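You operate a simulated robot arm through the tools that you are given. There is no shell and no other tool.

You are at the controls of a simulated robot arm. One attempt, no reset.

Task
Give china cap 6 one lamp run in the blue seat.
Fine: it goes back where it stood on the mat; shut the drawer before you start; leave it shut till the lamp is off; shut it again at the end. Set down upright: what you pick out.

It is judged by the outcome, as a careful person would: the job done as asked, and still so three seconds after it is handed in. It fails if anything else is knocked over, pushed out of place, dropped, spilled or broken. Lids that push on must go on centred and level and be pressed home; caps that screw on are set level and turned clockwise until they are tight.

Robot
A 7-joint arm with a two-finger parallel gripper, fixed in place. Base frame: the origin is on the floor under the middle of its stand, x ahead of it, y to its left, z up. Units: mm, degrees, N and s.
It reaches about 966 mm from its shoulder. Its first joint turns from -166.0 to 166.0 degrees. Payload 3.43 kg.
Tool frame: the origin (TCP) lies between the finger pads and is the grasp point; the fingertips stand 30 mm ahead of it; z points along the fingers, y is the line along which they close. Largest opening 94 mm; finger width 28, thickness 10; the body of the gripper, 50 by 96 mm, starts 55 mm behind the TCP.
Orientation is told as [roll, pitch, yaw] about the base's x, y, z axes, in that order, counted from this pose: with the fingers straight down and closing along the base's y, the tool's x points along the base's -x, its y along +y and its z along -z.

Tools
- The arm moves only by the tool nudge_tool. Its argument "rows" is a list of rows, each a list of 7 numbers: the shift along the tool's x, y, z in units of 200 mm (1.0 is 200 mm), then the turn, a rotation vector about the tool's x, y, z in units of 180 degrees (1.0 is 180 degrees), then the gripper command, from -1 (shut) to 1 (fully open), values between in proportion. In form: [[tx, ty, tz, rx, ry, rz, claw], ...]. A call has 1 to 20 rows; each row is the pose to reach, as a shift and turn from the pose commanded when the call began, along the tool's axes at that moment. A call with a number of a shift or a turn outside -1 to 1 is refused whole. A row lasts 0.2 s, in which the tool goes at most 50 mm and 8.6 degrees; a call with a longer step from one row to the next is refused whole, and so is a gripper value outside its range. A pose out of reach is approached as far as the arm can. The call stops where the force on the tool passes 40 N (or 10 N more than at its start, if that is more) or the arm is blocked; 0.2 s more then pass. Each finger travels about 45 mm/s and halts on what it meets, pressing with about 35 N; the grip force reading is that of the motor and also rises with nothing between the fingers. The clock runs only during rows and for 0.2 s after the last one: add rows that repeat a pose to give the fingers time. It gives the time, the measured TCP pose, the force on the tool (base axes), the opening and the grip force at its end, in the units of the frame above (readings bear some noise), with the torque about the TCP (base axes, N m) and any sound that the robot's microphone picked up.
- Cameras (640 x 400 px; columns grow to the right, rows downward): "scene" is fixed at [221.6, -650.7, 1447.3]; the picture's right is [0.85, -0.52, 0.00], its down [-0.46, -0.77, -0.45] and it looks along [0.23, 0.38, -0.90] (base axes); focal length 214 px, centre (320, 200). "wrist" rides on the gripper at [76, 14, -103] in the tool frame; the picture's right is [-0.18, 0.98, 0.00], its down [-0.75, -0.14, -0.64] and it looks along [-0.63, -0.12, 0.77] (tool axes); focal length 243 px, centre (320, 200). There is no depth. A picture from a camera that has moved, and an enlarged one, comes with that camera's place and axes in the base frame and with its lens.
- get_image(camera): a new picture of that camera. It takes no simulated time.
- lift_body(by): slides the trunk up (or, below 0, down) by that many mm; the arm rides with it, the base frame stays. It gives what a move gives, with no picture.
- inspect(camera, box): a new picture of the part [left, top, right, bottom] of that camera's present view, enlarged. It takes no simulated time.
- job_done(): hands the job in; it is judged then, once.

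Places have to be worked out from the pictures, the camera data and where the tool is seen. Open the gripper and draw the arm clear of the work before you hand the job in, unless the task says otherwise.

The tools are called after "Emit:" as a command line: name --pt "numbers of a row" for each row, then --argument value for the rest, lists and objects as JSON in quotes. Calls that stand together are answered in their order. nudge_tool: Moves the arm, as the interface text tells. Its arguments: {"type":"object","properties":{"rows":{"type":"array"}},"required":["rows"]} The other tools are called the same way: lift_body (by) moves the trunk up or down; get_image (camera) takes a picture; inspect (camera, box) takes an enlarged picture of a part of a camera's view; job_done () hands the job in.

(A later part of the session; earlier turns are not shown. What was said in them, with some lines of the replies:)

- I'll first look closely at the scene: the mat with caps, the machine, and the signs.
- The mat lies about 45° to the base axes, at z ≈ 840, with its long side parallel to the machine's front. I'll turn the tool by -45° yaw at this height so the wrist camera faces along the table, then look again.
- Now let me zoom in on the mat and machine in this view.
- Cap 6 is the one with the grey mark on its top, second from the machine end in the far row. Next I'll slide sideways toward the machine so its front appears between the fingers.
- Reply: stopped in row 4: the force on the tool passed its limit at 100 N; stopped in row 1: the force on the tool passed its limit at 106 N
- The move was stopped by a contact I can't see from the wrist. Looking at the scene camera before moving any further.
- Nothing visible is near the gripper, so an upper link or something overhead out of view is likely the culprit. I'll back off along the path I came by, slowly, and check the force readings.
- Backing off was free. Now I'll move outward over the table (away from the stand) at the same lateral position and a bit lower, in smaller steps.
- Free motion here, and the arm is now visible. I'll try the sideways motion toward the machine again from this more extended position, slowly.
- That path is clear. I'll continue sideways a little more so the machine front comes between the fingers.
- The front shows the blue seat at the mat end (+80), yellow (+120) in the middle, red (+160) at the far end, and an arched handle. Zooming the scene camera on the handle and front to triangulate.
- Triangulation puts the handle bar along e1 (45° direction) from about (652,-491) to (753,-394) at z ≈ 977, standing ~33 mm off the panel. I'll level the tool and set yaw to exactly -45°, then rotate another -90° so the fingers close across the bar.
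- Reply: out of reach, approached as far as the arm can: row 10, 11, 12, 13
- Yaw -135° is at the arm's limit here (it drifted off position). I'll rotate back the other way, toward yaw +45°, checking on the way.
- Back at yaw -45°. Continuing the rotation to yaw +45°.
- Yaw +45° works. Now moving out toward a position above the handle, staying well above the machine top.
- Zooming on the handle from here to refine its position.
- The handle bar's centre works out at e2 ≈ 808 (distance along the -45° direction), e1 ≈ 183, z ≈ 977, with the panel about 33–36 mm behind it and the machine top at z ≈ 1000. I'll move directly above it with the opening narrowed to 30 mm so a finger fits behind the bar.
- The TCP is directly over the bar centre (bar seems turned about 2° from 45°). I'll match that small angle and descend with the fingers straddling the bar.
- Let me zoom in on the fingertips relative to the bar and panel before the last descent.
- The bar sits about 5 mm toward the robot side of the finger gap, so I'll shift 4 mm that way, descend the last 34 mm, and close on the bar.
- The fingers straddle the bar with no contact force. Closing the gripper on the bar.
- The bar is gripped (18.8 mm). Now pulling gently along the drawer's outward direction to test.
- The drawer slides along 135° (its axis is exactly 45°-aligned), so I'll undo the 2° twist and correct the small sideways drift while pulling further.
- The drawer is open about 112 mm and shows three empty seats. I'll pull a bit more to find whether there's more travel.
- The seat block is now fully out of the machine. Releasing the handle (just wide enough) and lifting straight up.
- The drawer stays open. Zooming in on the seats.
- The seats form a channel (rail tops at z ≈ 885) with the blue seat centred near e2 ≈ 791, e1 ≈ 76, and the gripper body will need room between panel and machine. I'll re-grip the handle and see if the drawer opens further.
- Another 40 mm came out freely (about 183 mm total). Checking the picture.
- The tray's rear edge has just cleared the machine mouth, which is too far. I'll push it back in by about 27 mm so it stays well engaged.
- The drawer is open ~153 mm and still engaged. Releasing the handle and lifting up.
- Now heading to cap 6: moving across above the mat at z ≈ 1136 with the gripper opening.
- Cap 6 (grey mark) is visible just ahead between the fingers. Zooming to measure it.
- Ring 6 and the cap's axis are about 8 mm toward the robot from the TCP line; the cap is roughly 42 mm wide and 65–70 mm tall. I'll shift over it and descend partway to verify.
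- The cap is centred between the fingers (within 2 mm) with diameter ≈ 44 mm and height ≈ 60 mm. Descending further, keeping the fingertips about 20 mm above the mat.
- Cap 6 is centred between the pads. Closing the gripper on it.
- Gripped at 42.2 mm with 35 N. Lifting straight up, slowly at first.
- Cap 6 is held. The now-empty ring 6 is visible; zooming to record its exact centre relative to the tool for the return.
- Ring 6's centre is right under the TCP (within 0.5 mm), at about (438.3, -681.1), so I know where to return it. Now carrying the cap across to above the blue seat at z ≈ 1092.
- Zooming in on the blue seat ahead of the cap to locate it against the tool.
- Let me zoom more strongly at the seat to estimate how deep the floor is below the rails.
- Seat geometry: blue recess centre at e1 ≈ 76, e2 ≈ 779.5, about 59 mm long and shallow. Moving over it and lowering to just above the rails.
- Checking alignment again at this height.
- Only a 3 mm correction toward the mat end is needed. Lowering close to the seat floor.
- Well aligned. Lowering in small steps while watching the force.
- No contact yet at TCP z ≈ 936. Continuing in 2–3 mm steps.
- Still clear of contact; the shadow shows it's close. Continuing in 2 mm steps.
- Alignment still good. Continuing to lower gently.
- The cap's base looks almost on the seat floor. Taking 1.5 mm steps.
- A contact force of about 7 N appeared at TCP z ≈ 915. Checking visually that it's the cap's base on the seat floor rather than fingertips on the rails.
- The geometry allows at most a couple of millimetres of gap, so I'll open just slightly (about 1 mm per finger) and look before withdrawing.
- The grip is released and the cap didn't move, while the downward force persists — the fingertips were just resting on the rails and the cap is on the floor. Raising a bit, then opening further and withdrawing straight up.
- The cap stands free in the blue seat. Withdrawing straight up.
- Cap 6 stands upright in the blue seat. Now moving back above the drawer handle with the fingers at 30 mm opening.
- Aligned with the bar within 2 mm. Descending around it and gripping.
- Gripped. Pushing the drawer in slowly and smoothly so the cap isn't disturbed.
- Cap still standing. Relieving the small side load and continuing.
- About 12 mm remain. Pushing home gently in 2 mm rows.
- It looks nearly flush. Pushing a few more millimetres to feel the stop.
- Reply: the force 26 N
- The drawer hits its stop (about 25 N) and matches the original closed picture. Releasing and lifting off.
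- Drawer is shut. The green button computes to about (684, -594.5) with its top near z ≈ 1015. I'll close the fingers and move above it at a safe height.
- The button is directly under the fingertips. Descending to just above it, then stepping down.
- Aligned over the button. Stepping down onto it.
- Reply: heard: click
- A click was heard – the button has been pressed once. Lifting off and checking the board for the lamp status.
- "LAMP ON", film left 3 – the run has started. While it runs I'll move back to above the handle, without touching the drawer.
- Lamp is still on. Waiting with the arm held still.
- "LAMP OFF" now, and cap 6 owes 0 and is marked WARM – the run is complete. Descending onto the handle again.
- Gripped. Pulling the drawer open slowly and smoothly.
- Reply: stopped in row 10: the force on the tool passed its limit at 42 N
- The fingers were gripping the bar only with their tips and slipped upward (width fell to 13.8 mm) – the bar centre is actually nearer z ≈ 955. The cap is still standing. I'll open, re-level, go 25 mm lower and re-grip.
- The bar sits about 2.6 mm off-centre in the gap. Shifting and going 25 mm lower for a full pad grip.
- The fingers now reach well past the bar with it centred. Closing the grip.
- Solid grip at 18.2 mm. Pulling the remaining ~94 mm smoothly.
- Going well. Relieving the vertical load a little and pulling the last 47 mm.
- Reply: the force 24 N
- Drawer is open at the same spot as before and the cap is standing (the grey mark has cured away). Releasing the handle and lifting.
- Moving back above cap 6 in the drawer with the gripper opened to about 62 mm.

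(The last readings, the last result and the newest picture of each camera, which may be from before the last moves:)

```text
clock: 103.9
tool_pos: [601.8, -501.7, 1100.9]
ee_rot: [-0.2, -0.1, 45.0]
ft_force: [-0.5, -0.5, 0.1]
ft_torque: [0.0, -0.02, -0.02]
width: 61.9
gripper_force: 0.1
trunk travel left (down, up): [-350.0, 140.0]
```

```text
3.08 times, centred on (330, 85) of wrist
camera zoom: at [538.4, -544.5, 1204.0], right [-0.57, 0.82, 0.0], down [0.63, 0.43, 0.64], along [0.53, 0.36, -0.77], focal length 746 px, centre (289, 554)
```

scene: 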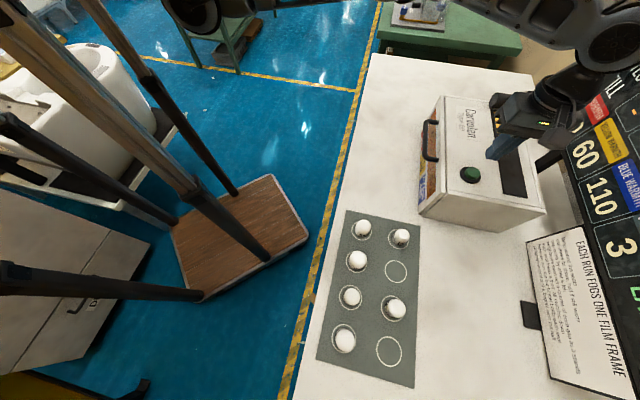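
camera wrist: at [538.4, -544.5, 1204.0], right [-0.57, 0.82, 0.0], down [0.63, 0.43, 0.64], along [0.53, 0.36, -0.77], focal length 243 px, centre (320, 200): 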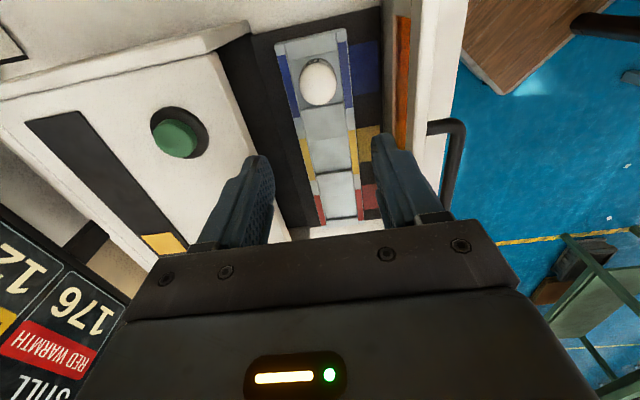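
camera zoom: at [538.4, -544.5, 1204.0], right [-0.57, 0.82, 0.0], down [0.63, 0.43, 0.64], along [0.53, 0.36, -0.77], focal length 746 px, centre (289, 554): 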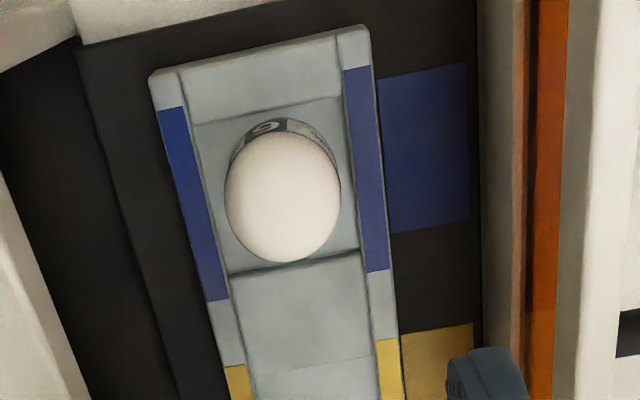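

Cap 6 is nearly under the TCP (2 mm off). Correcting and descending partway to recheck.

Emit:
nudge_tool --pt "0 -0.01 0.1 0 0 0 0.32" --pt "0 -0.01 0.25 0 0 0 0.32" --pt "0 -0.01 0.4 0 0 0 0.32" --pt "0 -0.01 0.55 0 0 0 0.32" --pt "0 -0.01 0.65 0 0 0 0.32" --pt "0 -0.01 0.7 0 0 0 0.32" --pt "0 -0.01 0.7 0 0 0 0.32"

Emit:
inspect --camera "wrist" --box '[230, 40, 410, 240]'

```text
clock: 105.5
tool_pos: [603.4, -501.6, 962.5]
ee_rot: [-0.1, -0.1, 45.0]
ft_force: [-0.6, 0.4, 0.8]
ft_torque: [0.01, 0.0, -0.01]
width: 62.0
gripper_force: 0.2
trunk travel left (down, up): [-350.0, 140.0]
```

```text
2.00 times, centred on (320, 140) of wrist
camera zoom: at [540.7, -544.6, 1064.3], right [-0.57, 0.82, 0.0], down [0.63, 0.43, 0.64], along [0.53, 0.36, -0.77], focal length 485 px, centre (320, 320)
```

zoom: 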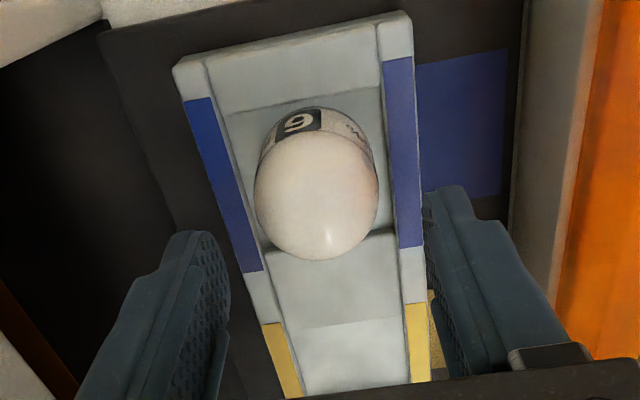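

Good alignment. Descending to the grasp height (fingertips just above the rails).

Emit:
nudge_tool --pt "0.004 -0.006 0.06 0 0 0 0.32" --pt "0.004 -0.006 0.12 0 0 0 0.32" --pt "0.004 -0.006 0.17 0 0 0 0.32" --pt "0.004 -0.006 0.215 0 0 0 0.32" --pt "0.004 -0.006 0.215 0 0 0 0.32"

Emit:
inspect --camera "wrist" --box '[220, 60, 420, 240]'

```text
clock: 106.7
tool_pos: [605.1, -503.7, 921.2]
ee_rot: [-0.1, -0.1, 45.0]
ft_force: [-0.1, 0.1, -0.8]
ft_torque: [0.0, 0.0, -0.02]
width: 61.8
gripper_force: 0.1
trunk travel left (down, up): [-350.0, 140.0]
```

```text
2.22 times, centred on (320, 150) of wrist
camera zoom: at [541.3, -547.0, 1021.9], right [-0.57, 0.82, 0.0], down [0.63, 0.43, 0.64], along [0.53, 0.36, -0.77], focal length 539 px, centre (320, 311)
```

zoom: 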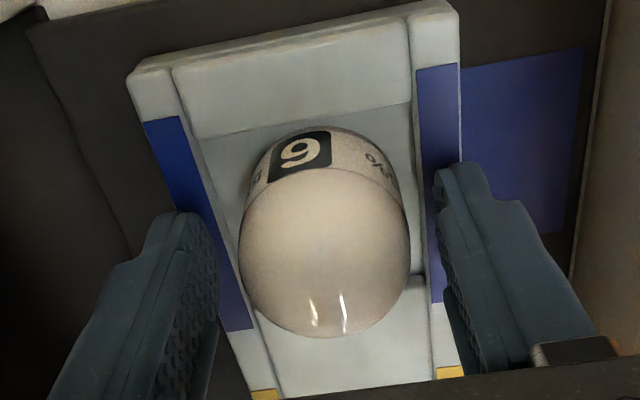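

Cap is centred. Lowering 2 mm more and closing gently.

Emit:
nudge_tool --pt "0 0.003 0.01 0 0 0 0.2" --pt "0 0.003 0.01 0 0 0 0.05" --pt "0 0.003 0.01 0 0 0 -0.1" --pt "0 0.003 0.01 0 0 0 -0.3" --pt "0 0.003 0.01 0 0 0 -0.3" --pt "0 0.003 0.01 0 0 0 -0.3"

Emit:
inspect --camera "wrist" --box '[220, 60, 420, 240]'

```text
clock: 108.1
tool_pos: [603.2, -503.6, 918.9]
ee_rot: [-0.1, -0.1, 45.1]
ft_force: [-0.1, 0.4, -0.1]
ft_torque: [0.05, -0.01, -0.04]
width: 42.6
gripper_force: 34.6
trunk travel left (down, up): [-350.0, 140.0]
```

```text
2.22 times, centred on (320, 150) of wrist
camera zoom: at [540.7, -546.5, 1019.8], right [-0.57, 0.82, 0.0], down [0.63, 0.43, 0.64], along [0.53, 0.36, -0.77], focal length 539 px, centre (320, 311)
```

zoom: 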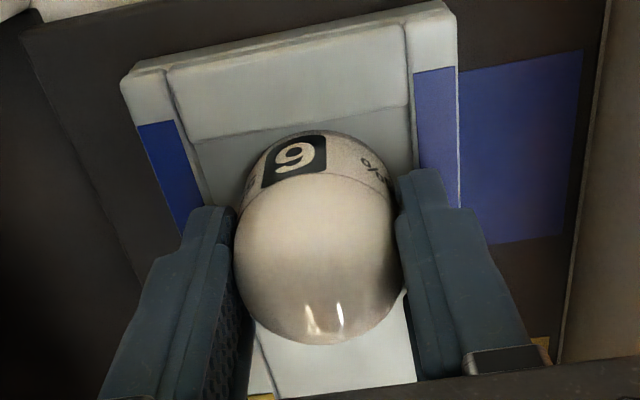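

Gripped at 42.6 mm, 35 N. Lifting straight up.

Emit:
nudge_tool --pt "0 0 -0.03 0 0 0 -0.3" --pt "0 0 -0.1 0 0 0 -0.3" --pt "0 0 -0.22 0 0 0 -0.3" --pt "0 0 -0.36 0 0 0 -0.3" --pt "0 0 -0.5 0 0 0 -0.3" --pt "0 0 -0.65 0 0 0 -0.3" --pt "0 0 -0.78 0 0 0 -0.3" --pt "0 0 -0.865 0 0 0 -0.3" --pt "0 0 -0.865 0 0 0 -0.3"

Emit:
get_image --camera "wrist"

Emit:
get_image --camera "scene"

```text
clock: 110.1
tool_pos: [605.0, -505.4, 1090.9]
ee_rot: [-0.2, -0.1, 45.1]
ft_force: [0.2, -0.1, -1.1]
ft_torque: [0.01, 0.01, -0.06]
width: 42.5
gripper_force: 35.2
trunk travel left (down, up): [-350.0, 140.0]
```

```text
taken
camera wrist: at [541.6, -548.1, 1192.3], right [-0.57, 0.82, 0.0], down [0.63, 0.43, 0.64], along [0.53, 0.36, -0.77], focal length 243 px, centre (320, 200)
```

wrist: 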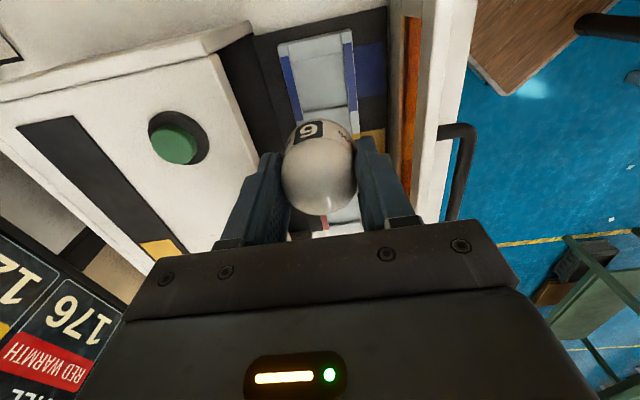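

```text
taken
```

scene: 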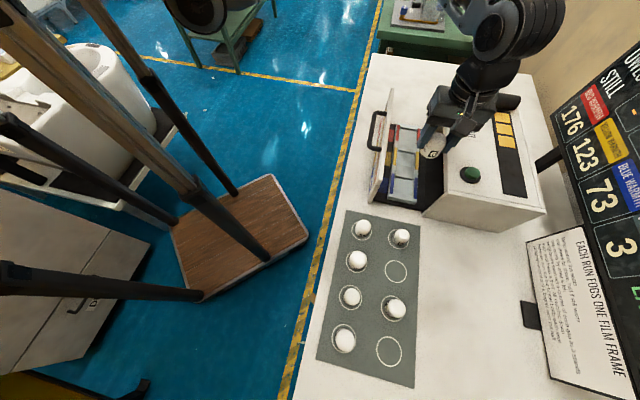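

Cap is held and the drawer seat is empty. Carrying it back above ring 6 on the mat.

Emit:
nudge_tool --pt "0.1 -0.003 0 0 0 0 -0.3" --pt "0.25 -0.007 0 0 0 0 -0.3" --pt "0.42 -0.011 0 0 0 0 -0.3" --pt "0.59 -0.016 0 0 0 0 -0.3" --pt "0.76 -0.021 0 0 0 0 -0.3" --pt "0.9 -0.025 0 0 0 0 -0.3" --pt "1.0 -0.028 0 0 0 0 -0.3" --pt "1.0 -0.028 0 0 0 0 -0.3"

Emit:
nudge_tool --pt "0.08 -0.002 0 0 0 0 -0.3" --pt "0.17 -0.003 0 0 0 0 -0.3" --pt "0.21 -0.003 0 0 0 0 -0.3" --pt "0.21 -0.003 0 0 0 0 -0.3"

Emit:
get_image --camera "wrist"

Emit:
inspect --camera "wrist" --box '[280, 30, 360, 120]'

```text
clock: 111.9
tool_pos: [464.4, -647.5, 1090.7]
ee_rot: [-0.1, -0.1, 45.1]
ft_force: [-0.2, 0.2, -1.3]
ft_torque: [0.02, -0.01, 0.04]
width: 42.2
gripper_force: 35.1
trunk travel left (down, up): [-350.0, 140.0]
```

```text
clock: 112.9
tool_pos: [436.0, -679.5, 1090.9]
ee_rot: [-0.1, -0.1, 45.1]
ft_force: [-0.9, 0.0, -0.8]
ft_torque: [0.02, 0.0, -0.01]
width: 42.2
gripper_force: 34.9
trunk travel left (down, up): [-350.0, 140.0]
```

```text
taken
camera wrist: at [373.2, -722.1, 1192.6], right [-0.57, 0.82, 0.0], down [0.63, 0.43, 0.64], along [0.53, 0.36, -0.77], focal length 243 px, centre (320, 200)
```

wrist: 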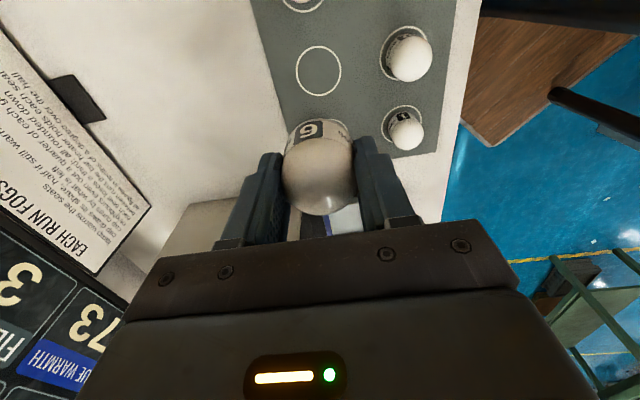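

```text
4.44 times, centred on (320, 75) of wrist
camera zoom: at [373.2, -722.1, 1192.6], right [-0.57, 0.82, 0.0], down [0.63, 0.43, 0.64], along [0.53, 0.36, -0.77], focal length 1078 px, centre (320, 756)
```

zoom: 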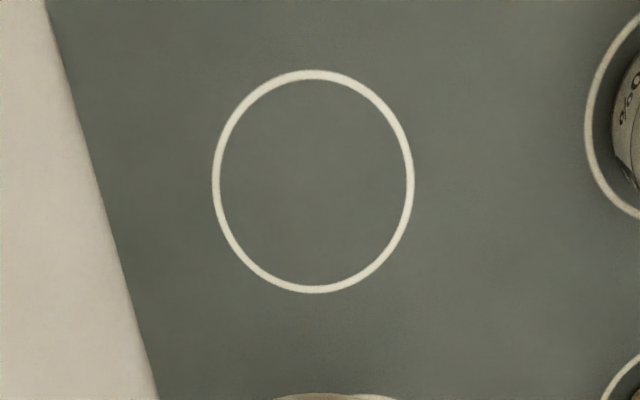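

Ring 6 appears about 2 mm off laterally. Comparing the cap's position in the grip with how it was held the first time.

Emit:
inspect --camera "wrist" --box '[260, 100, 380, 240]'

```text
2.86 times, centred on (320, 170) of wrist
camera zoom: at [373.2, -722.1, 1192.6], right [-0.57, 0.82, 0.0], down [0.63, 0.43, 0.64], along [0.53, 0.36, -0.77], focal length 693 px, centre (320, 286)
```

zoom: 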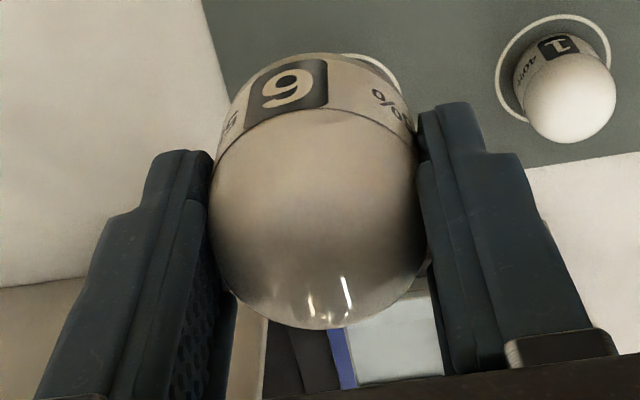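

The cap sits ~3 mm further forward in the grip than the first time, so to bring it back to the ring centre I'll shift +4 mm along tool x and -2 mm along tool y, then lower toward the mat.

Emit:
nudge_tool --pt "0.021 -0.0105 0.0 0 0 0 -0.3" --pt "0.021 -0.0105 0.15 0 0 0 -0.3" --pt "0.021 -0.0105 0.3 0 0 0 -0.3" --pt "0.021 -0.0105 0.45 0 0 0 -0.3" --pt "0.021 -0.0105 0.6 0 0 0 -0.3" --pt "0.021 -0.0105 0.75 0 0 0 -0.3" --pt "0.021 -0.0105 0.85 0 0 0 -0.3" --pt "0.021 -0.0105 0.85 0 0 0 -0.3"

Emit:
get_image --camera "wrist"

Emit:
inspect --camera "wrist" --box '[240, 70, 400, 230]'

Emit:
inspect --camera "scene" --box '[345, 210, 445, 330]'

```text
clock: 114.7
tool_pos: [433.9, -683.2, 920.2]
ee_rot: [-0.1, -0.1, 45.1]
ft_force: [-0.2, -0.1, -1.1]
ft_torque: [-0.04, -0.01, -0.02]
width: 42.5
gripper_force: 35.3
trunk travel left (down, up): [-350.0, 140.0]
```

```text
taken
camera wrist: at [370.6, -726.0, 1022.6], right [-0.57, 0.82, 0.0], down [0.63, 0.43, 0.64], along [0.53, 0.36, -0.77], focal length 243 px, centre (320, 200)
```

wrist: 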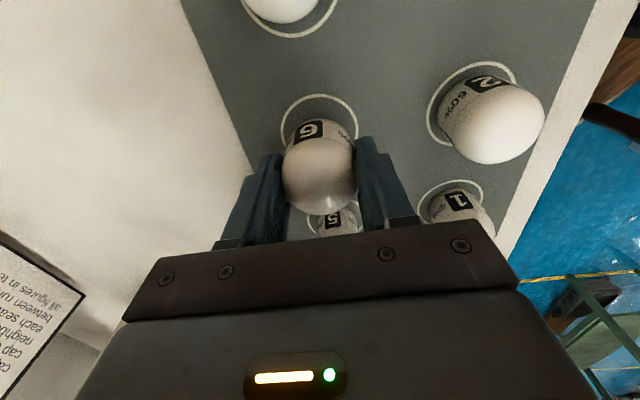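

```text
2.50 times, centred on (320, 150) of wrist
camera zoom: at [370.6, -726.0, 1022.6], right [-0.57, 0.82, 0.0], down [0.63, 0.43, 0.64], along [0.53, 0.36, -0.77], focal length 606 px, centre (320, 325)
```

zoom: 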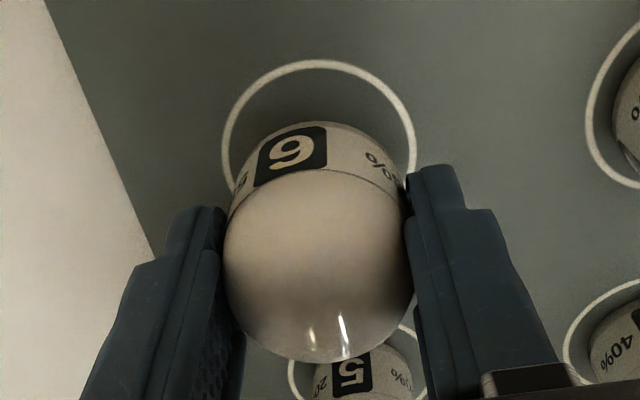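

```text
3.33 times, centred on (395, 270) of scene
camera zoom: at [221.6, -650.7, 1447.3], right [0.85, -0.52, 0.0], down [-0.46, -0.77, -0.45], along [0.23, 0.38, -0.9], focal length 715 px, centre (70, -33)
```

zoom: 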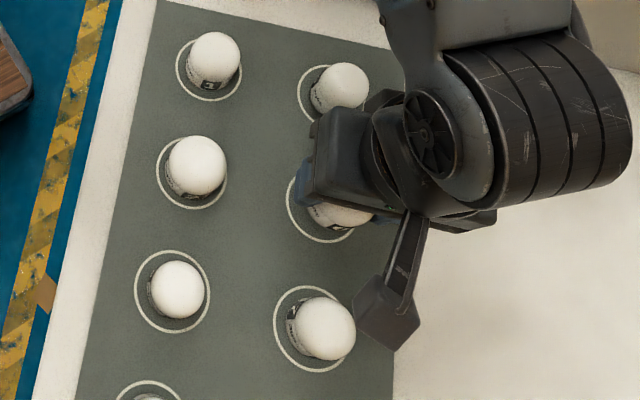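

Lateral alignment is good. Lowering to just above the mat to compare the ring/cap gap with the original picture.

Emit:
nudge_tool --pt "0 0 0.04 0 0 0 -0.3" --pt "0 0 0.075 0 0 0 -0.3" --pt "0 0 0.1 0 0 0 -0.3" --pt "0 0 0.1 0 0 0 -0.3"

Emit:
get_image --camera "wrist"

Emit:
inspect --camera "wrist" --box '[240, 70, 400, 170]'

```text
clock: 115.7
tool_pos: [434.3, -683.5, 901.4]
ee_rot: [-0.2, -0.1, 45.1]
ft_force: [-0.2, -0.6, -0.4]
ft_torque: [0.03, 0.01, -0.01]
width: 42.4
gripper_force: 35.3
trunk travel left (down, up): [-350.0, 140.0]
```

```text
taken
camera wrist: at [371.9, -726.5, 1002.6], right [-0.57, 0.82, 0.0], down [0.63, 0.43, 0.64], along [0.53, 0.36, -0.77], focal length 243 px, centre (320, 200)
```

wrist: 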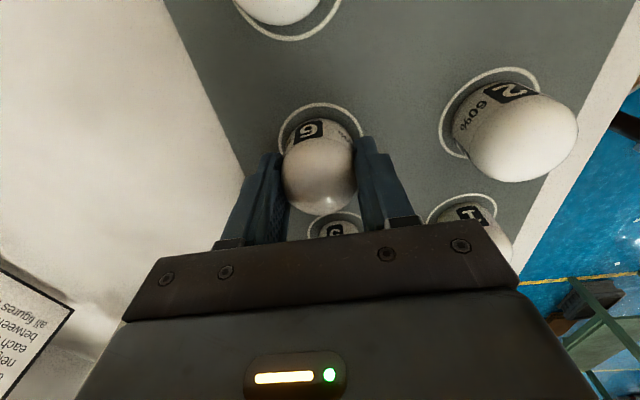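

```text
4.00 times, centred on (320, 120) of wrist
camera zoom: at [371.9, -726.5, 1002.6], right [-0.57, 0.82, 0.0], down [0.63, 0.43, 0.64], along [0.53, 0.36, -0.77], focal length 970 px, centre (320, 520)
```

zoom: 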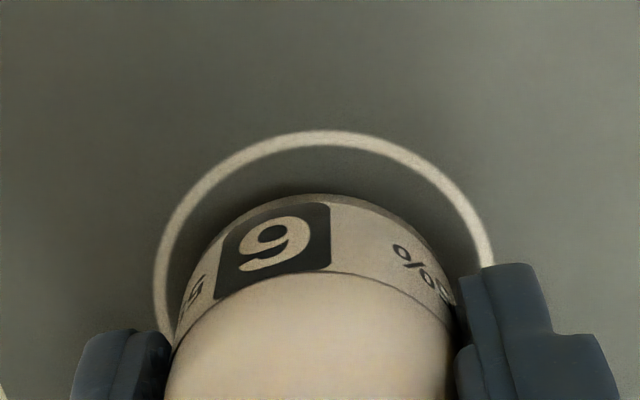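

Cap is concentric with the ring to about 1 mm. Nudging 1 mm and lowering in small steps until contact.

Emit:
nudge_tool --pt "-0.005 0 0.01 0 0 0 -0.3" --pt "-0.005 0 0.02 0 0 0 -0.3"

Emit:
nudge_tool --pt "0 0 0.0075 0 0 0 -0.3" --pt "0 0 0.0075 0 0 0 -0.3"

Emit:
inspect --camera "wrist" --box '[240, 70, 400, 170]'

```text
clock: 116.3
tool_pos: [437.3, -681.4, 896.9]
ee_rot: [-0.1, -0.2, 45.1]
ft_force: [0.3, -0.3, -0.2]
ft_torque: [0.01, 0.01, -0.01]
width: 42.1
gripper_force: 34.8
trunk travel left (down, up): [-350.0, 140.0]
```

```text
clock: 116.9
tool_pos: [437.3, -682.7, 895.2]
ee_rot: [-0.2, -0.2, 45.1]
ft_force: [-0.6, -0.5, -0.8]
ft_torque: [-0.03, 0.01, 0.0]
width: 42.2
gripper_force: 34.9
trunk travel left (down, up): [-350.0, 140.0]
```

```text
4.00 times, centred on (320, 120) of wrist
camera zoom: at [373.5, -726.2, 997.4], right [-0.57, 0.82, 0.0], down [0.63, 0.43, 0.64], along [0.53, 0.36, -0.77], focal length 970 px, centre (320, 520)
```

zoom: 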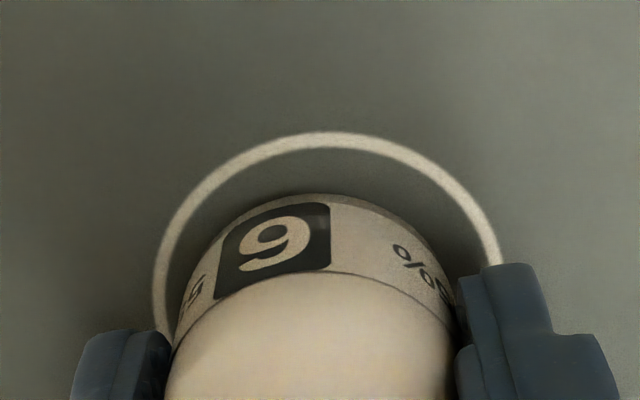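

Still concentric. Continuing down in 1.5 mm steps.

Emit:
nudge_tool --pt "0 0 0.0075 0 0 0 -0.3" --pt "0 0 0.0075 0 0 0 -0.3"

Emit:
nudge_tool --pt "0 0 0.0075 0 0 0 -0.3" --pt "0 0 0.0075 0 0 0 -0.3"

```text
clock: 117.5
tool_pos: [437.1, -681.9, 894.7]
ee_rot: [-0.2, -0.1, 45.1]
ft_force: [0.0, 1.5, -0.8]
ft_torque: [-0.01, -0.03, 0.02]
width: 42.4
gripper_force: 35.2
trunk travel left (down, up): [-350.0, 140.0]
```

```text
clock: 118.1
tool_pos: [437.4, -681.9, 895.3]
ee_rot: [-0.2, 0.0, 45.2]
ft_force: [2.2, 1.7, 11.3]
ft_torque: [0.19, 0.02, -0.01]
width: 42.1
gripper_force: 35.3
trunk travel left (down, up): [-350.0, 140.0]
```

Contact with the mat (≈12 N). Easing up slightly and checking the placement before release.

Emit:
nudge_tool --pt "0 0 -0.004 0 0 0 -0.3"

Emit:
inspect --camera "wrist" --box '[240, 70, 400, 170]'

Emit:
inspect --camera "scene" --box '[345, 210, 445, 330]'

```text
clock: 118.5
tool_pos: [436.5, -682.9, 894.0]
ee_rot: [-0.2, -0.2, 45.1]
ft_force: [1.7, -2.8, 9.2]
ft_torque: [0.04, -0.01, 0.01]
width: 42.0
gripper_force: 35.1
trunk travel left (down, up): [-350.0, 140.0]
```

```text
4.00 times, centred on (320, 120) of wrist
camera zoom: at [373.1, -725.9, 995.8], right [-0.57, 0.82, 0.0], down [0.63, 0.43, 0.64], along [0.53, 0.36, -0.77], focal length 970 px, centre (320, 520)
```

zoom: 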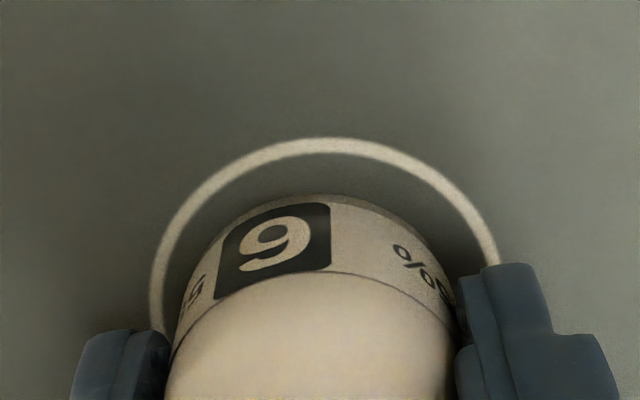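

```text
3.33 times, centred on (395, 270) of scene
camera zoom: at [221.6, -650.7, 1447.3], right [0.85, -0.52, 0.0], down [-0.46, -0.77, -0.45], along [0.23, 0.38, -0.9], focal length 715 px, centre (70, -33)
```

zoom: 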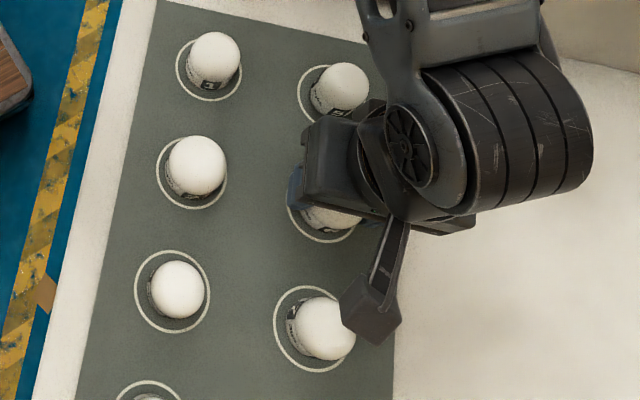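

The gap (56 px) matches the original placement. Releasing the cap.

Emit:
nudge_tool --pt "0 0 0 0 0 0 -0.08" --pt "0 0 0 0 0 0 -0.04" --pt "0 0 0 0 0 0 0.1" --pt "0 0 0 0 0 0 0.3" --pt "0 0 0 0 0 0 0.4" --pt "0 0 0 0 0 0 0.4"

Emit:
get_image --camera "wrist"

```text
clock: 119.9
tool_pos: [436.1, -682.5, 893.7]
ee_rot: [-0.1, -0.1, 45.0]
ft_force: [-1.3, -0.5, 0.0]
ft_torque: [0.02, 0.02, -0.01]
width: 65.9
gripper_force: 0.0
trunk travel left (down, up): [-350.0, 140.0]
```

```text
taken
camera wrist: at [373.0, -725.8, 995.4], right [-0.57, 0.82, 0.0], down [0.63, 0.43, 0.64], along [0.53, 0.36, -0.77], focal length 243 px, centre (320, 200)
```

wrist: 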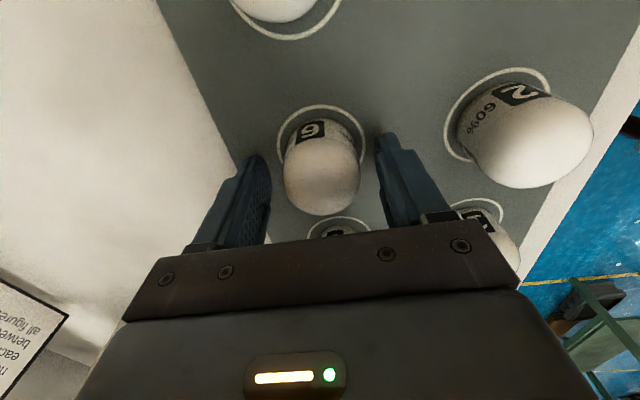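

Cap 6 stands free in its ring. Lifting straight up, clear of it.

Emit:
nudge_tool --pt "0 0 -0.05 0 0 0 0.4" --pt "0 0 -0.15 0 0 0 0.4" --pt "0 0 -0.3 0 0 0 0.4" --pt "0 0 -0.5 0 0 0 0.4" --pt "0 0 -0.7 0 0 0 0.4" --pt "0 0 -0.9 0 0 0 0.4" --pt "0 0 -1.0 0 0 0 0.4" --pt "0 0 -1.0 0 0 0 0.4"

Emit:
inspect --camera "wrist" --box '[260, 20, 400, 150]'

Emit:
get_image --camera "scene"

```text
clock: 121.7
tool_pos: [436.4, -681.3, 1094.9]
ee_rot: [-0.1, -0.1, 45.1]
ft_force: [0.2, 0.6, -0.1]
ft_torque: [0.0, 0.01, 0.02]
width: 65.8
gripper_force: 0.1
trunk travel left (down, up): [-350.0, 140.0]
```

```text
3.08 times, centred on (330, 85) of wrist
camera zoom: at [373.6, -725.4, 1195.9], right [-0.57, 0.82, 0.0], down [0.63, 0.43, 0.64], along [0.53, 0.36, -0.77], focal length 746 px, centre (289, 554)
```

zoom: 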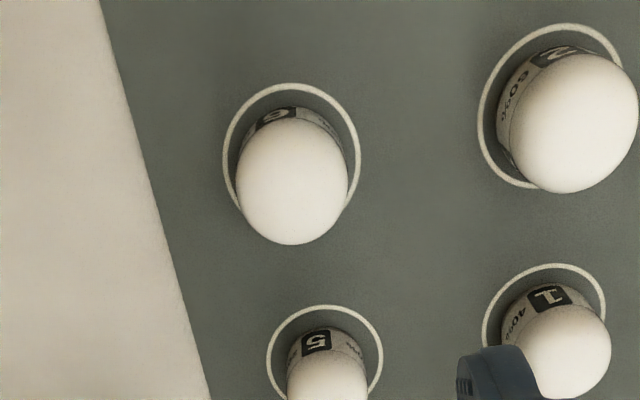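

```text
taken
```

scene: 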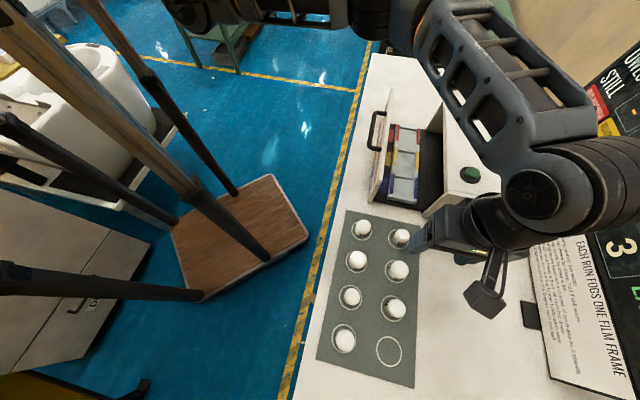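

Cap 6 is back, centred in its ring and upright; all other caps undisturbed. Now moving to the handle to shut the drawer again.

Emit:
nudge_tool --pt "-0.16 0.06 0 0 0 0 0.2" --pt "-0.32 0.12 0 0 0 0 0.0" --pt "-0.48 0.18 0 0 0 0 -0.36" --pt "-0.64 0.24 0 0 0 0 -0.36" --pt "-0.8 0.3 0 0 0 0 -0.36" --pt "-0.96 0.36 0 0 0 0 -0.36" --pt "-0.96 0.36 0 0 0 0 -0.36"

Emit:
nudge_tool --pt "-0.15 0.06 0 0 0 0 -0.36" --pt "-0.3 0.12 0 0 0 0 -0.36" --pt "-0.45 0.18 0 0 0 0 -0.36" --pt "-0.6 0.24 0 0 0 0 -0.36" --pt "-0.75 0.3 0 0 0 0 -0.36" --pt "-0.846 0.328 0 0 0 0 -0.36" --pt "-0.846 0.328 0 0 0 0 -0.36"

Emit:
get_image --camera "wrist"

Emit:
inspect --camera "wrist" --box '[240, 40, 400, 200]'

```text
clock: 123.3
tool_pos: [521.2, -494.4, 1093.9]
ee_rot: [-0.1, -0.1, 45.2]
ft_force: [0.3, 0.4, -0.8]
ft_torque: [-0.01, 0.01, -0.02]
width: 30.0
gripper_force: 0.1
trunk travel left (down, up): [-350.0, 140.0]
```

```text
clock: 124.9
tool_pos: [593.7, -327.1, 1095.1]
ee_rot: [-0.1, -0.2, 45.1]
ft_force: [0.5, -0.4, 0.5]
ft_torque: [0.01, 0.02, -0.01]
width: 30.4
gripper_force: 0.1
trunk travel left (down, up): [-350.0, 140.0]
```

```text
taken
camera wrist: at [530.6, -370.5, 1196.7], right [-0.57, 0.82, 0.0], down [0.63, 0.43, 0.64], along [0.53, 0.36, -0.77], focal length 243 px, centre (320, 200)
```

wrist: 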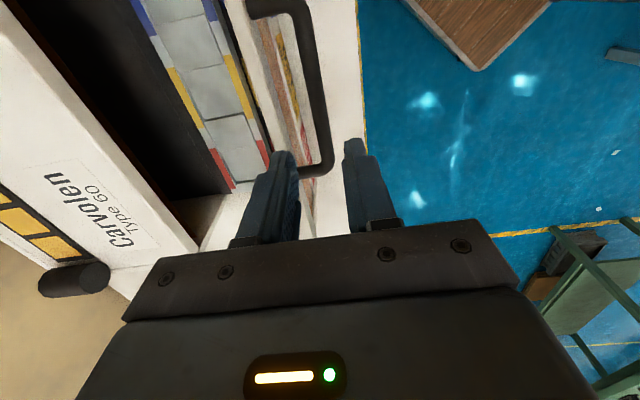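

```text
2.50 times, centred on (320, 120) of wrist
camera zoom: at [530.6, -370.5, 1196.7], right [-0.57, 0.82, 0.0], down [0.63, 0.43, 0.64], along [0.53, 0.36, -0.77], focal length 606 px, centre (320, 400)
```

zoom: 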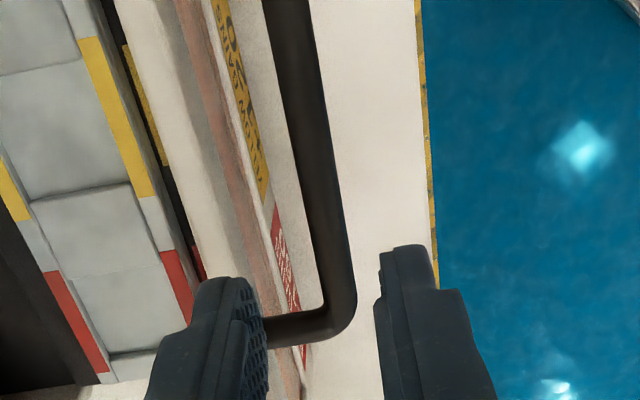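

Bar is ~2.7 mm off the gap centre; correcting and descending to the full-grip height (z ≈ 963), then gripping.

Emit:
nudge_tool --pt "0 -0.0125 0.12 0 0 0 -0.36" --pt "0 -0.0125 0.26 0 0 0 -0.36" --pt "0 -0.0125 0.4 0 0 0 -0.36" --pt "0 -0.0125 0.5 0 0 0 -0.36" --pt "0 -0.0125 0.58 0 0 0 -0.36" --pt "0 -0.0125 0.66 0 0 0 -0.36" --pt "0 -0.0125 0.66 0 0 0 -0.36"

Emit:
nudge_tool --pt "0 0 0 0 0 0 -0.6" --pt "0 0 0 0 0 0 -0.75" --pt "0 0 0 0 0 0 -1" --pt "0 0 0 0 0 0 -1"

```text
clock: 126.5
tool_pos: [597.1, -331.2, 962.2]
ee_rot: [-0.1, 0.0, 45.1]
ft_force: [0.5, 0.1, -0.1]
ft_torque: [0.01, 0.0, -0.03]
width: 30.1
gripper_force: 0.2
trunk travel left (down, up): [-350.0, 140.0]
```

```text
clock: 127.5
tool_pos: [595.4, -329.4, 962.5]
ee_rot: [-0.2, -0.1, 45.1]
ft_force: [-2.2, 0.5, -2.8]
ft_torque: [0.03, -0.07, 0.65]
width: 18.2
gripper_force: 44.8
trunk travel left (down, up): [-350.0, 140.0]
```

Gripped at 18.2 mm. Pushing the empty drawer in smoothly.

Emit:
nudge_tool --pt "0 -0.02 0 0 0 0 -1" --pt "0 -0.05 0 0 0 0 -1" --pt "0 -0.1 0 0 0 0 -1" --pt "0 -0.15 0 0 0 0 -1" --pt "0 -0.2 0 0 0 0 -1" --pt "0 -0.25 0 0 0 0 -1" --pt "0 -0.3 0 0 0 0 -1" --pt "0 -0.34 0 0 0 0 -1" --pt "0 -0.35 0 0 0 0 -1" --pt "0 -0.35 0 0 0 0 -1"

Emit:
inspect --camera "scene" --box '[365, 95, 455, 225]'

```text
clock: 129.7
tool_pos: [646.1, -380.6, 962.2]
ee_rot: [-0.1, -0.2, 45.1]
ft_force: [9.8, 10.9, 4.1]
ft_torque: [-0.27, 0.31, 0.55]
width: 18.4
gripper_force: 45.3
trunk travel left (down, up): [-350.0, 140.0]
```

```text
3.08 times, centred on (410, 160) of scene
camera zoom: at [221.6, -650.7, 1447.3], right [0.85, -0.52, 0.0], down [-0.46, -0.77, -0.45], along [0.23, 0.38, -0.9], focal length 660 px, centre (43, 323)
```

zoom: 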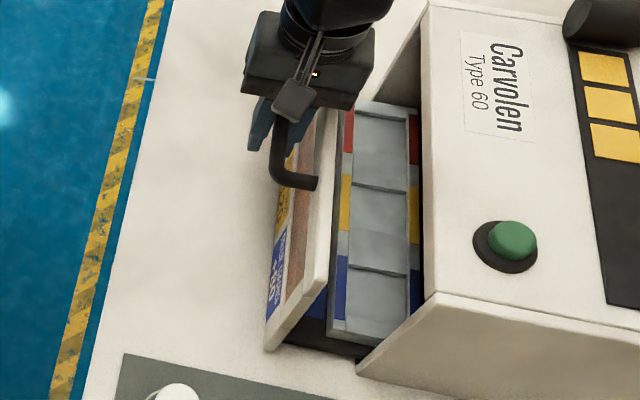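

Emit:
nudge_tool --pt "-0.005 -0.02 0 0 0 0 -1" --pt "-0.005 -0.06 0 0 0 0 -1" --pt "-0.005 -0.11 0 0 0 0 -1" --pt "-0.005 -0.16 0 0 0 0 -1" --pt "-0.005 -0.21 0 0 0 0 -1" --pt "-0.005 -0.26 0 0 0 0 -1" --pt "-0.005 -0.3 0 0 0 0 -1" --pt "-0.005 -0.325 0 0 0 0 -1" --pt "-0.005 -0.34 0 0 0 0 -1" --pt "-0.005 -0.34 0 0 0 0 -1"

Emit:
nudge_tool --pt "0 -0.01 0 0 0 0 -1" --pt "0 -0.02 0 0 0 0 -1" --pt "0 -0.03 0 0 0 0 -1" --pt "0 -0.04 0 0 0 0 -1" --pt "0 -0.05 0 0 0 0 -1" --pt "0 -0.05 0 0 0 0 -1"

Emit:
inspect --camera "scene" --box '[410, 85, 490, 215]'

```text
clock: 131.9
tool_pos: [694.5, -429.8, 961.8]
ee_rot: [-0.2, -0.1, 45.1]
ft_force: [4.0, 3.7, 8.2]
ft_torque: [-0.41, 0.41, 0.6]
width: 18.3
gripper_force: 45.4
trunk travel left (down, up): [-350.0, 140.0]
```

```text
clock: 133.3
tool_pos: [700.7, -435.7, 962.4]
ee_rot: [0.0, -0.1, 45.1]
ft_force: [1.5, 3.4, 4.5]
ft_torque: [-0.58, 0.54, 0.65]
width: 18.1
gripper_force: 45.0
trunk travel left (down, up): [-350.0, 140.0]
```

```text
3.08 times, centred on (450, 150) of scene
camera zoom: at [221.6, -650.7, 1447.3], right [0.85, -0.52, 0.0], down [-0.46, -0.77, -0.45], along [0.23, 0.38, -0.9], focal length 660 px, centre (-80, 354)
```

zoom: 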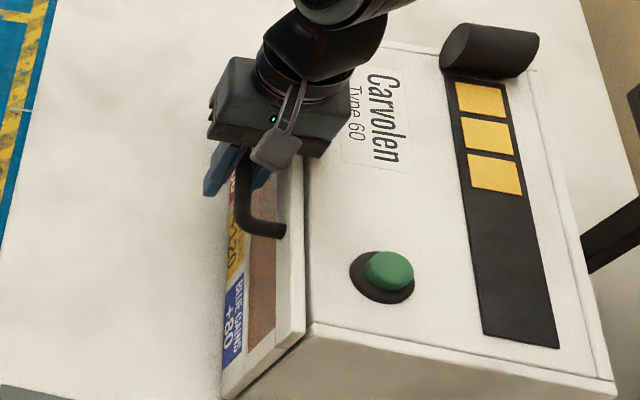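

Almost flush. Pushing the last bit until the stop is felt.

Emit:
nudge_tool --pt "0 -0.008 0 0 0 0 -1" --pt "0 -0.016 0 0 0 0 -1" --pt "0 -0.02 0 0 0 0 -1"

```text
clock: 134.2
tool_pos: [702.3, -435.5, 962.8]
ee_rot: [0.4, -0.3, 45.0]
ft_force: [-10.0, 18.0, 12.1]
ft_torque: [-0.85, 0.32, 0.77]
width: 18.5
gripper_force: 45.1
trunk travel left (down, up): [-350.0, 140.0]
stopped in row 3: the force on the tool passed its limit at 41 N (the readings are from after the stop); the commanded pose is now the measured one
```

The drawer is firmly against its stop. Releasing the handle and lifting clear.

Emit:
nudge_tool --pt "0 0.005 0 0 0 0 -1" --pt "0 0.005 0 0 0 0 -0.6" --pt "0 0.005 0 0 0 0 -0.36" --pt "0 0.005 0 0 0 0 -0.36"

Emit:
nudge_tool --pt "0 0 -0.08 0.0022 0 0 -0.36" --pt "0 0 -0.18 0.0022 0 0 -0.36" --pt "0 0 -0.35 0.0022 0 0 -0.36" --pt "0 0 -0.55 0.0022 0 0 -0.36" --pt "0 0 -0.75 0.0022 0 0 -0.36" --pt "0 0 -0.9 0.0022 0 0 -0.36" --pt "0 0 -0.9 0.0022 0 0 -0.36"

Emit:
inspect --camera "scene" --box '[410, 85, 490, 215]'

Emit:
get_image --camera "wrist"

```text
clock: 135.2
tool_pos: [702.8, -436.6, 961.5]
ee_rot: [0.2, -0.3, 44.9]
ft_force: [0.4, -0.3, 0.4]
ft_torque: [0.01, 0.0, 0.0]
width: 30.3
gripper_force: 0.0
trunk travel left (down, up): [-350.0, 140.0]
```

```text
clock: 136.8
tool_pos: [700.8, -434.3, 1142.1]
ee_rot: [0.0, -0.1, 44.8]
ft_force: [-0.6, -0.8, 0.5]
ft_torque: [0.01, 0.01, -0.03]
width: 29.8
gripper_force: 0.1
trunk travel left (down, up): [-350.0, 140.0]
```

```text
3.08 times, centred on (450, 150) of scene
camera zoom: at [221.6, -650.7, 1447.3], right [0.85, -0.52, 0.0], down [-0.46, -0.77, -0.45], along [0.23, 0.38, -0.9], focal length 660 px, centre (-80, 354)
```

zoom: 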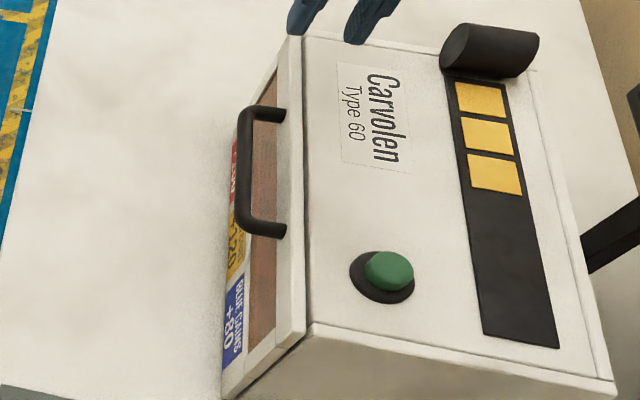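

```text
taken
camera wrist: at [637.4, -478.8, 1243.6], right [-0.56, 0.83, 0.0], down [0.63, 0.43, 0.64], along [0.53, 0.36, -0.76], focal length 243 px, centre (320, 200)
```

wrist: 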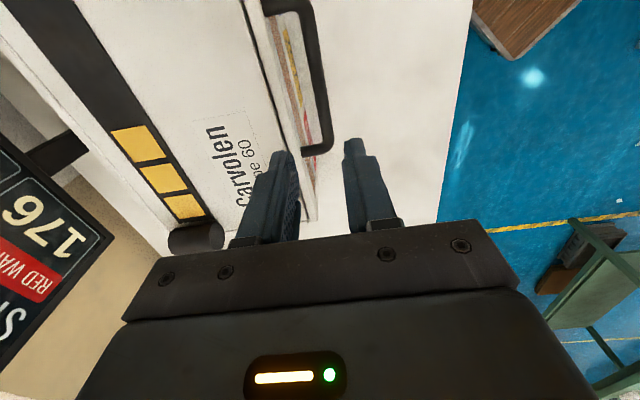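

The drawer is fully shut. Drawing the arm back clear of the table with the gripper open.

Emit:
nudge_tool --pt "0 0.15 -0.03 0 0 0 0.2" --pt "0 0.35 -0.06 0 0 0 0.6" --pt "0 0.55 -0.1 0 0 0 1" --pt "0 0.75 -0.14 0 0 0 1" --pt "0 0.95 -0.18 0 0 0 1" --pt "0 0.95 -0.18 0 0 0 1"

Emit:
get_image --camera "scene"

Emit:
inspect --camera "scene" --box '[300, 190, 440, 390]'

Emit:
inspect --camera "scene" --box '[500, 30, 640, 400]'

```text
clock: 138.2
tool_pos: [567.2, -302.1, 1177.6]
ee_rot: [-0.2, -0.1, 44.9]
ft_force: [0.5, 0.3, -0.1]
ft_torque: [0.03, 0.0, 0.02]
width: 94.0
gripper_force: 0.0
trunk travel left (down, up): [-350.0, 140.0]
```

```text
taken
```

scene: 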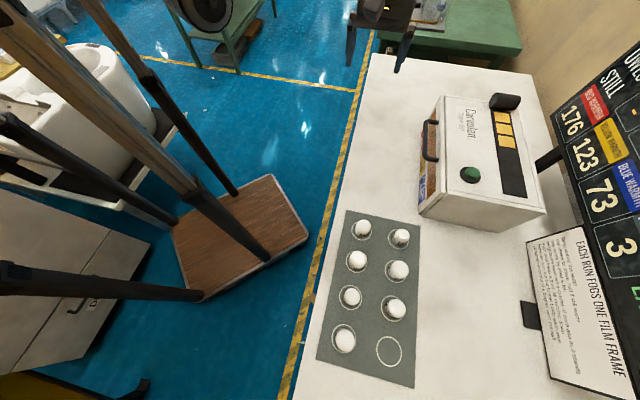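

```text
2.00 times, centred on (370, 290) of scene
camera zoom: at [221.6, -650.7, 1447.3], right [0.85, -0.52, 0.0], down [-0.46, -0.77, -0.45], along [0.23, 0.38, -0.9], focal length 429 px, centre (220, 20)
```

zoom: 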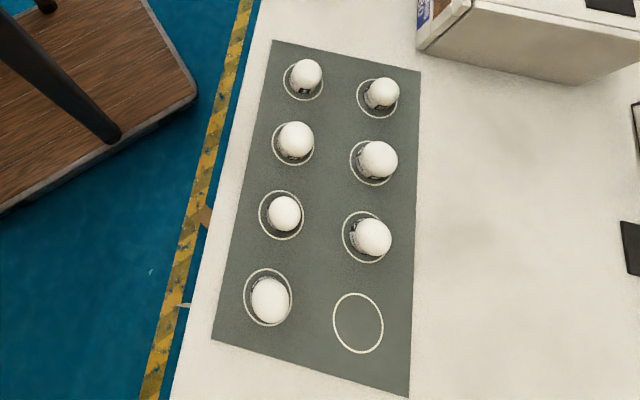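

```text
1.08 times, centred on (570, 215) of scene (not enlarged: the box is as wide or as high as the picture)
camera zoom: at [221.6, -650.7, 1447.3], right [0.85, -0.52, 0.0], down [-0.46, -0.77, -0.45], along [0.23, 0.38, -0.9], focal length 232 px, centre (50, 184)
```

zoom: 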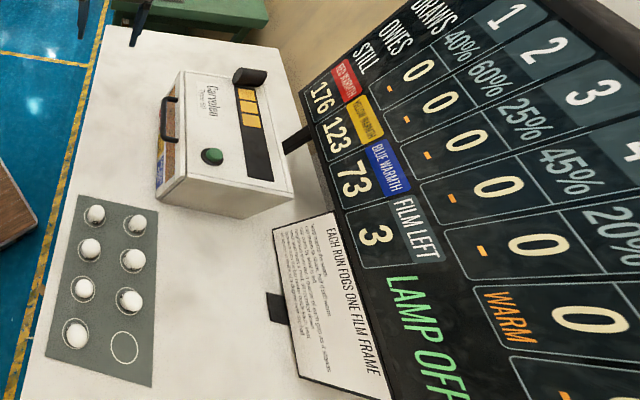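

Everything is as asked. Cap 6 had exactly one lamp run in the blue seat (film went from 4 to 3, and the board shows it owing 0) and is upright in its ring. The other caps haven't moved, the lamp is off, the drawer is shut, and the gripper is open and clear. Handing in.

Emit:
job_done

```text
The job is handed in.
```

China cap 6 had one lamp run in the blue seat and is back upright in its own ring on the mat. I handed the job in.

- **Run:** I pressed the button once with the drawer shut and kept it shut until the board read LAMP OFF. Film left went from 4 to 3. The board shows cap 6 owing 0 and marked WARM.
- **Drawer:** It is shut again, pushed firmly against its stop.
- **Rest of the scene:** In the last pictures the other six caps are in their rings and the machine is where it was. The gripper is open and the arm is clear of the table.

Some moves did not go cleanly:

- **Contact at the start:** Early on the arm was stopped twice by a contact of about 100 N that I could not see. I backed off and took another path. Nothing looked moved afterwards, but I never found what it touched.
- **Drawer pulled too far:** While first opening the drawer I pulled it about 30 mm too far. Its back edge just left the machine, so I slid it back in before using it.
- **Grip slip:** The fingers slipped up the handle once while I was opening the drawer after the run. The cap stayed standing, and I gripped the handle lower and continued.
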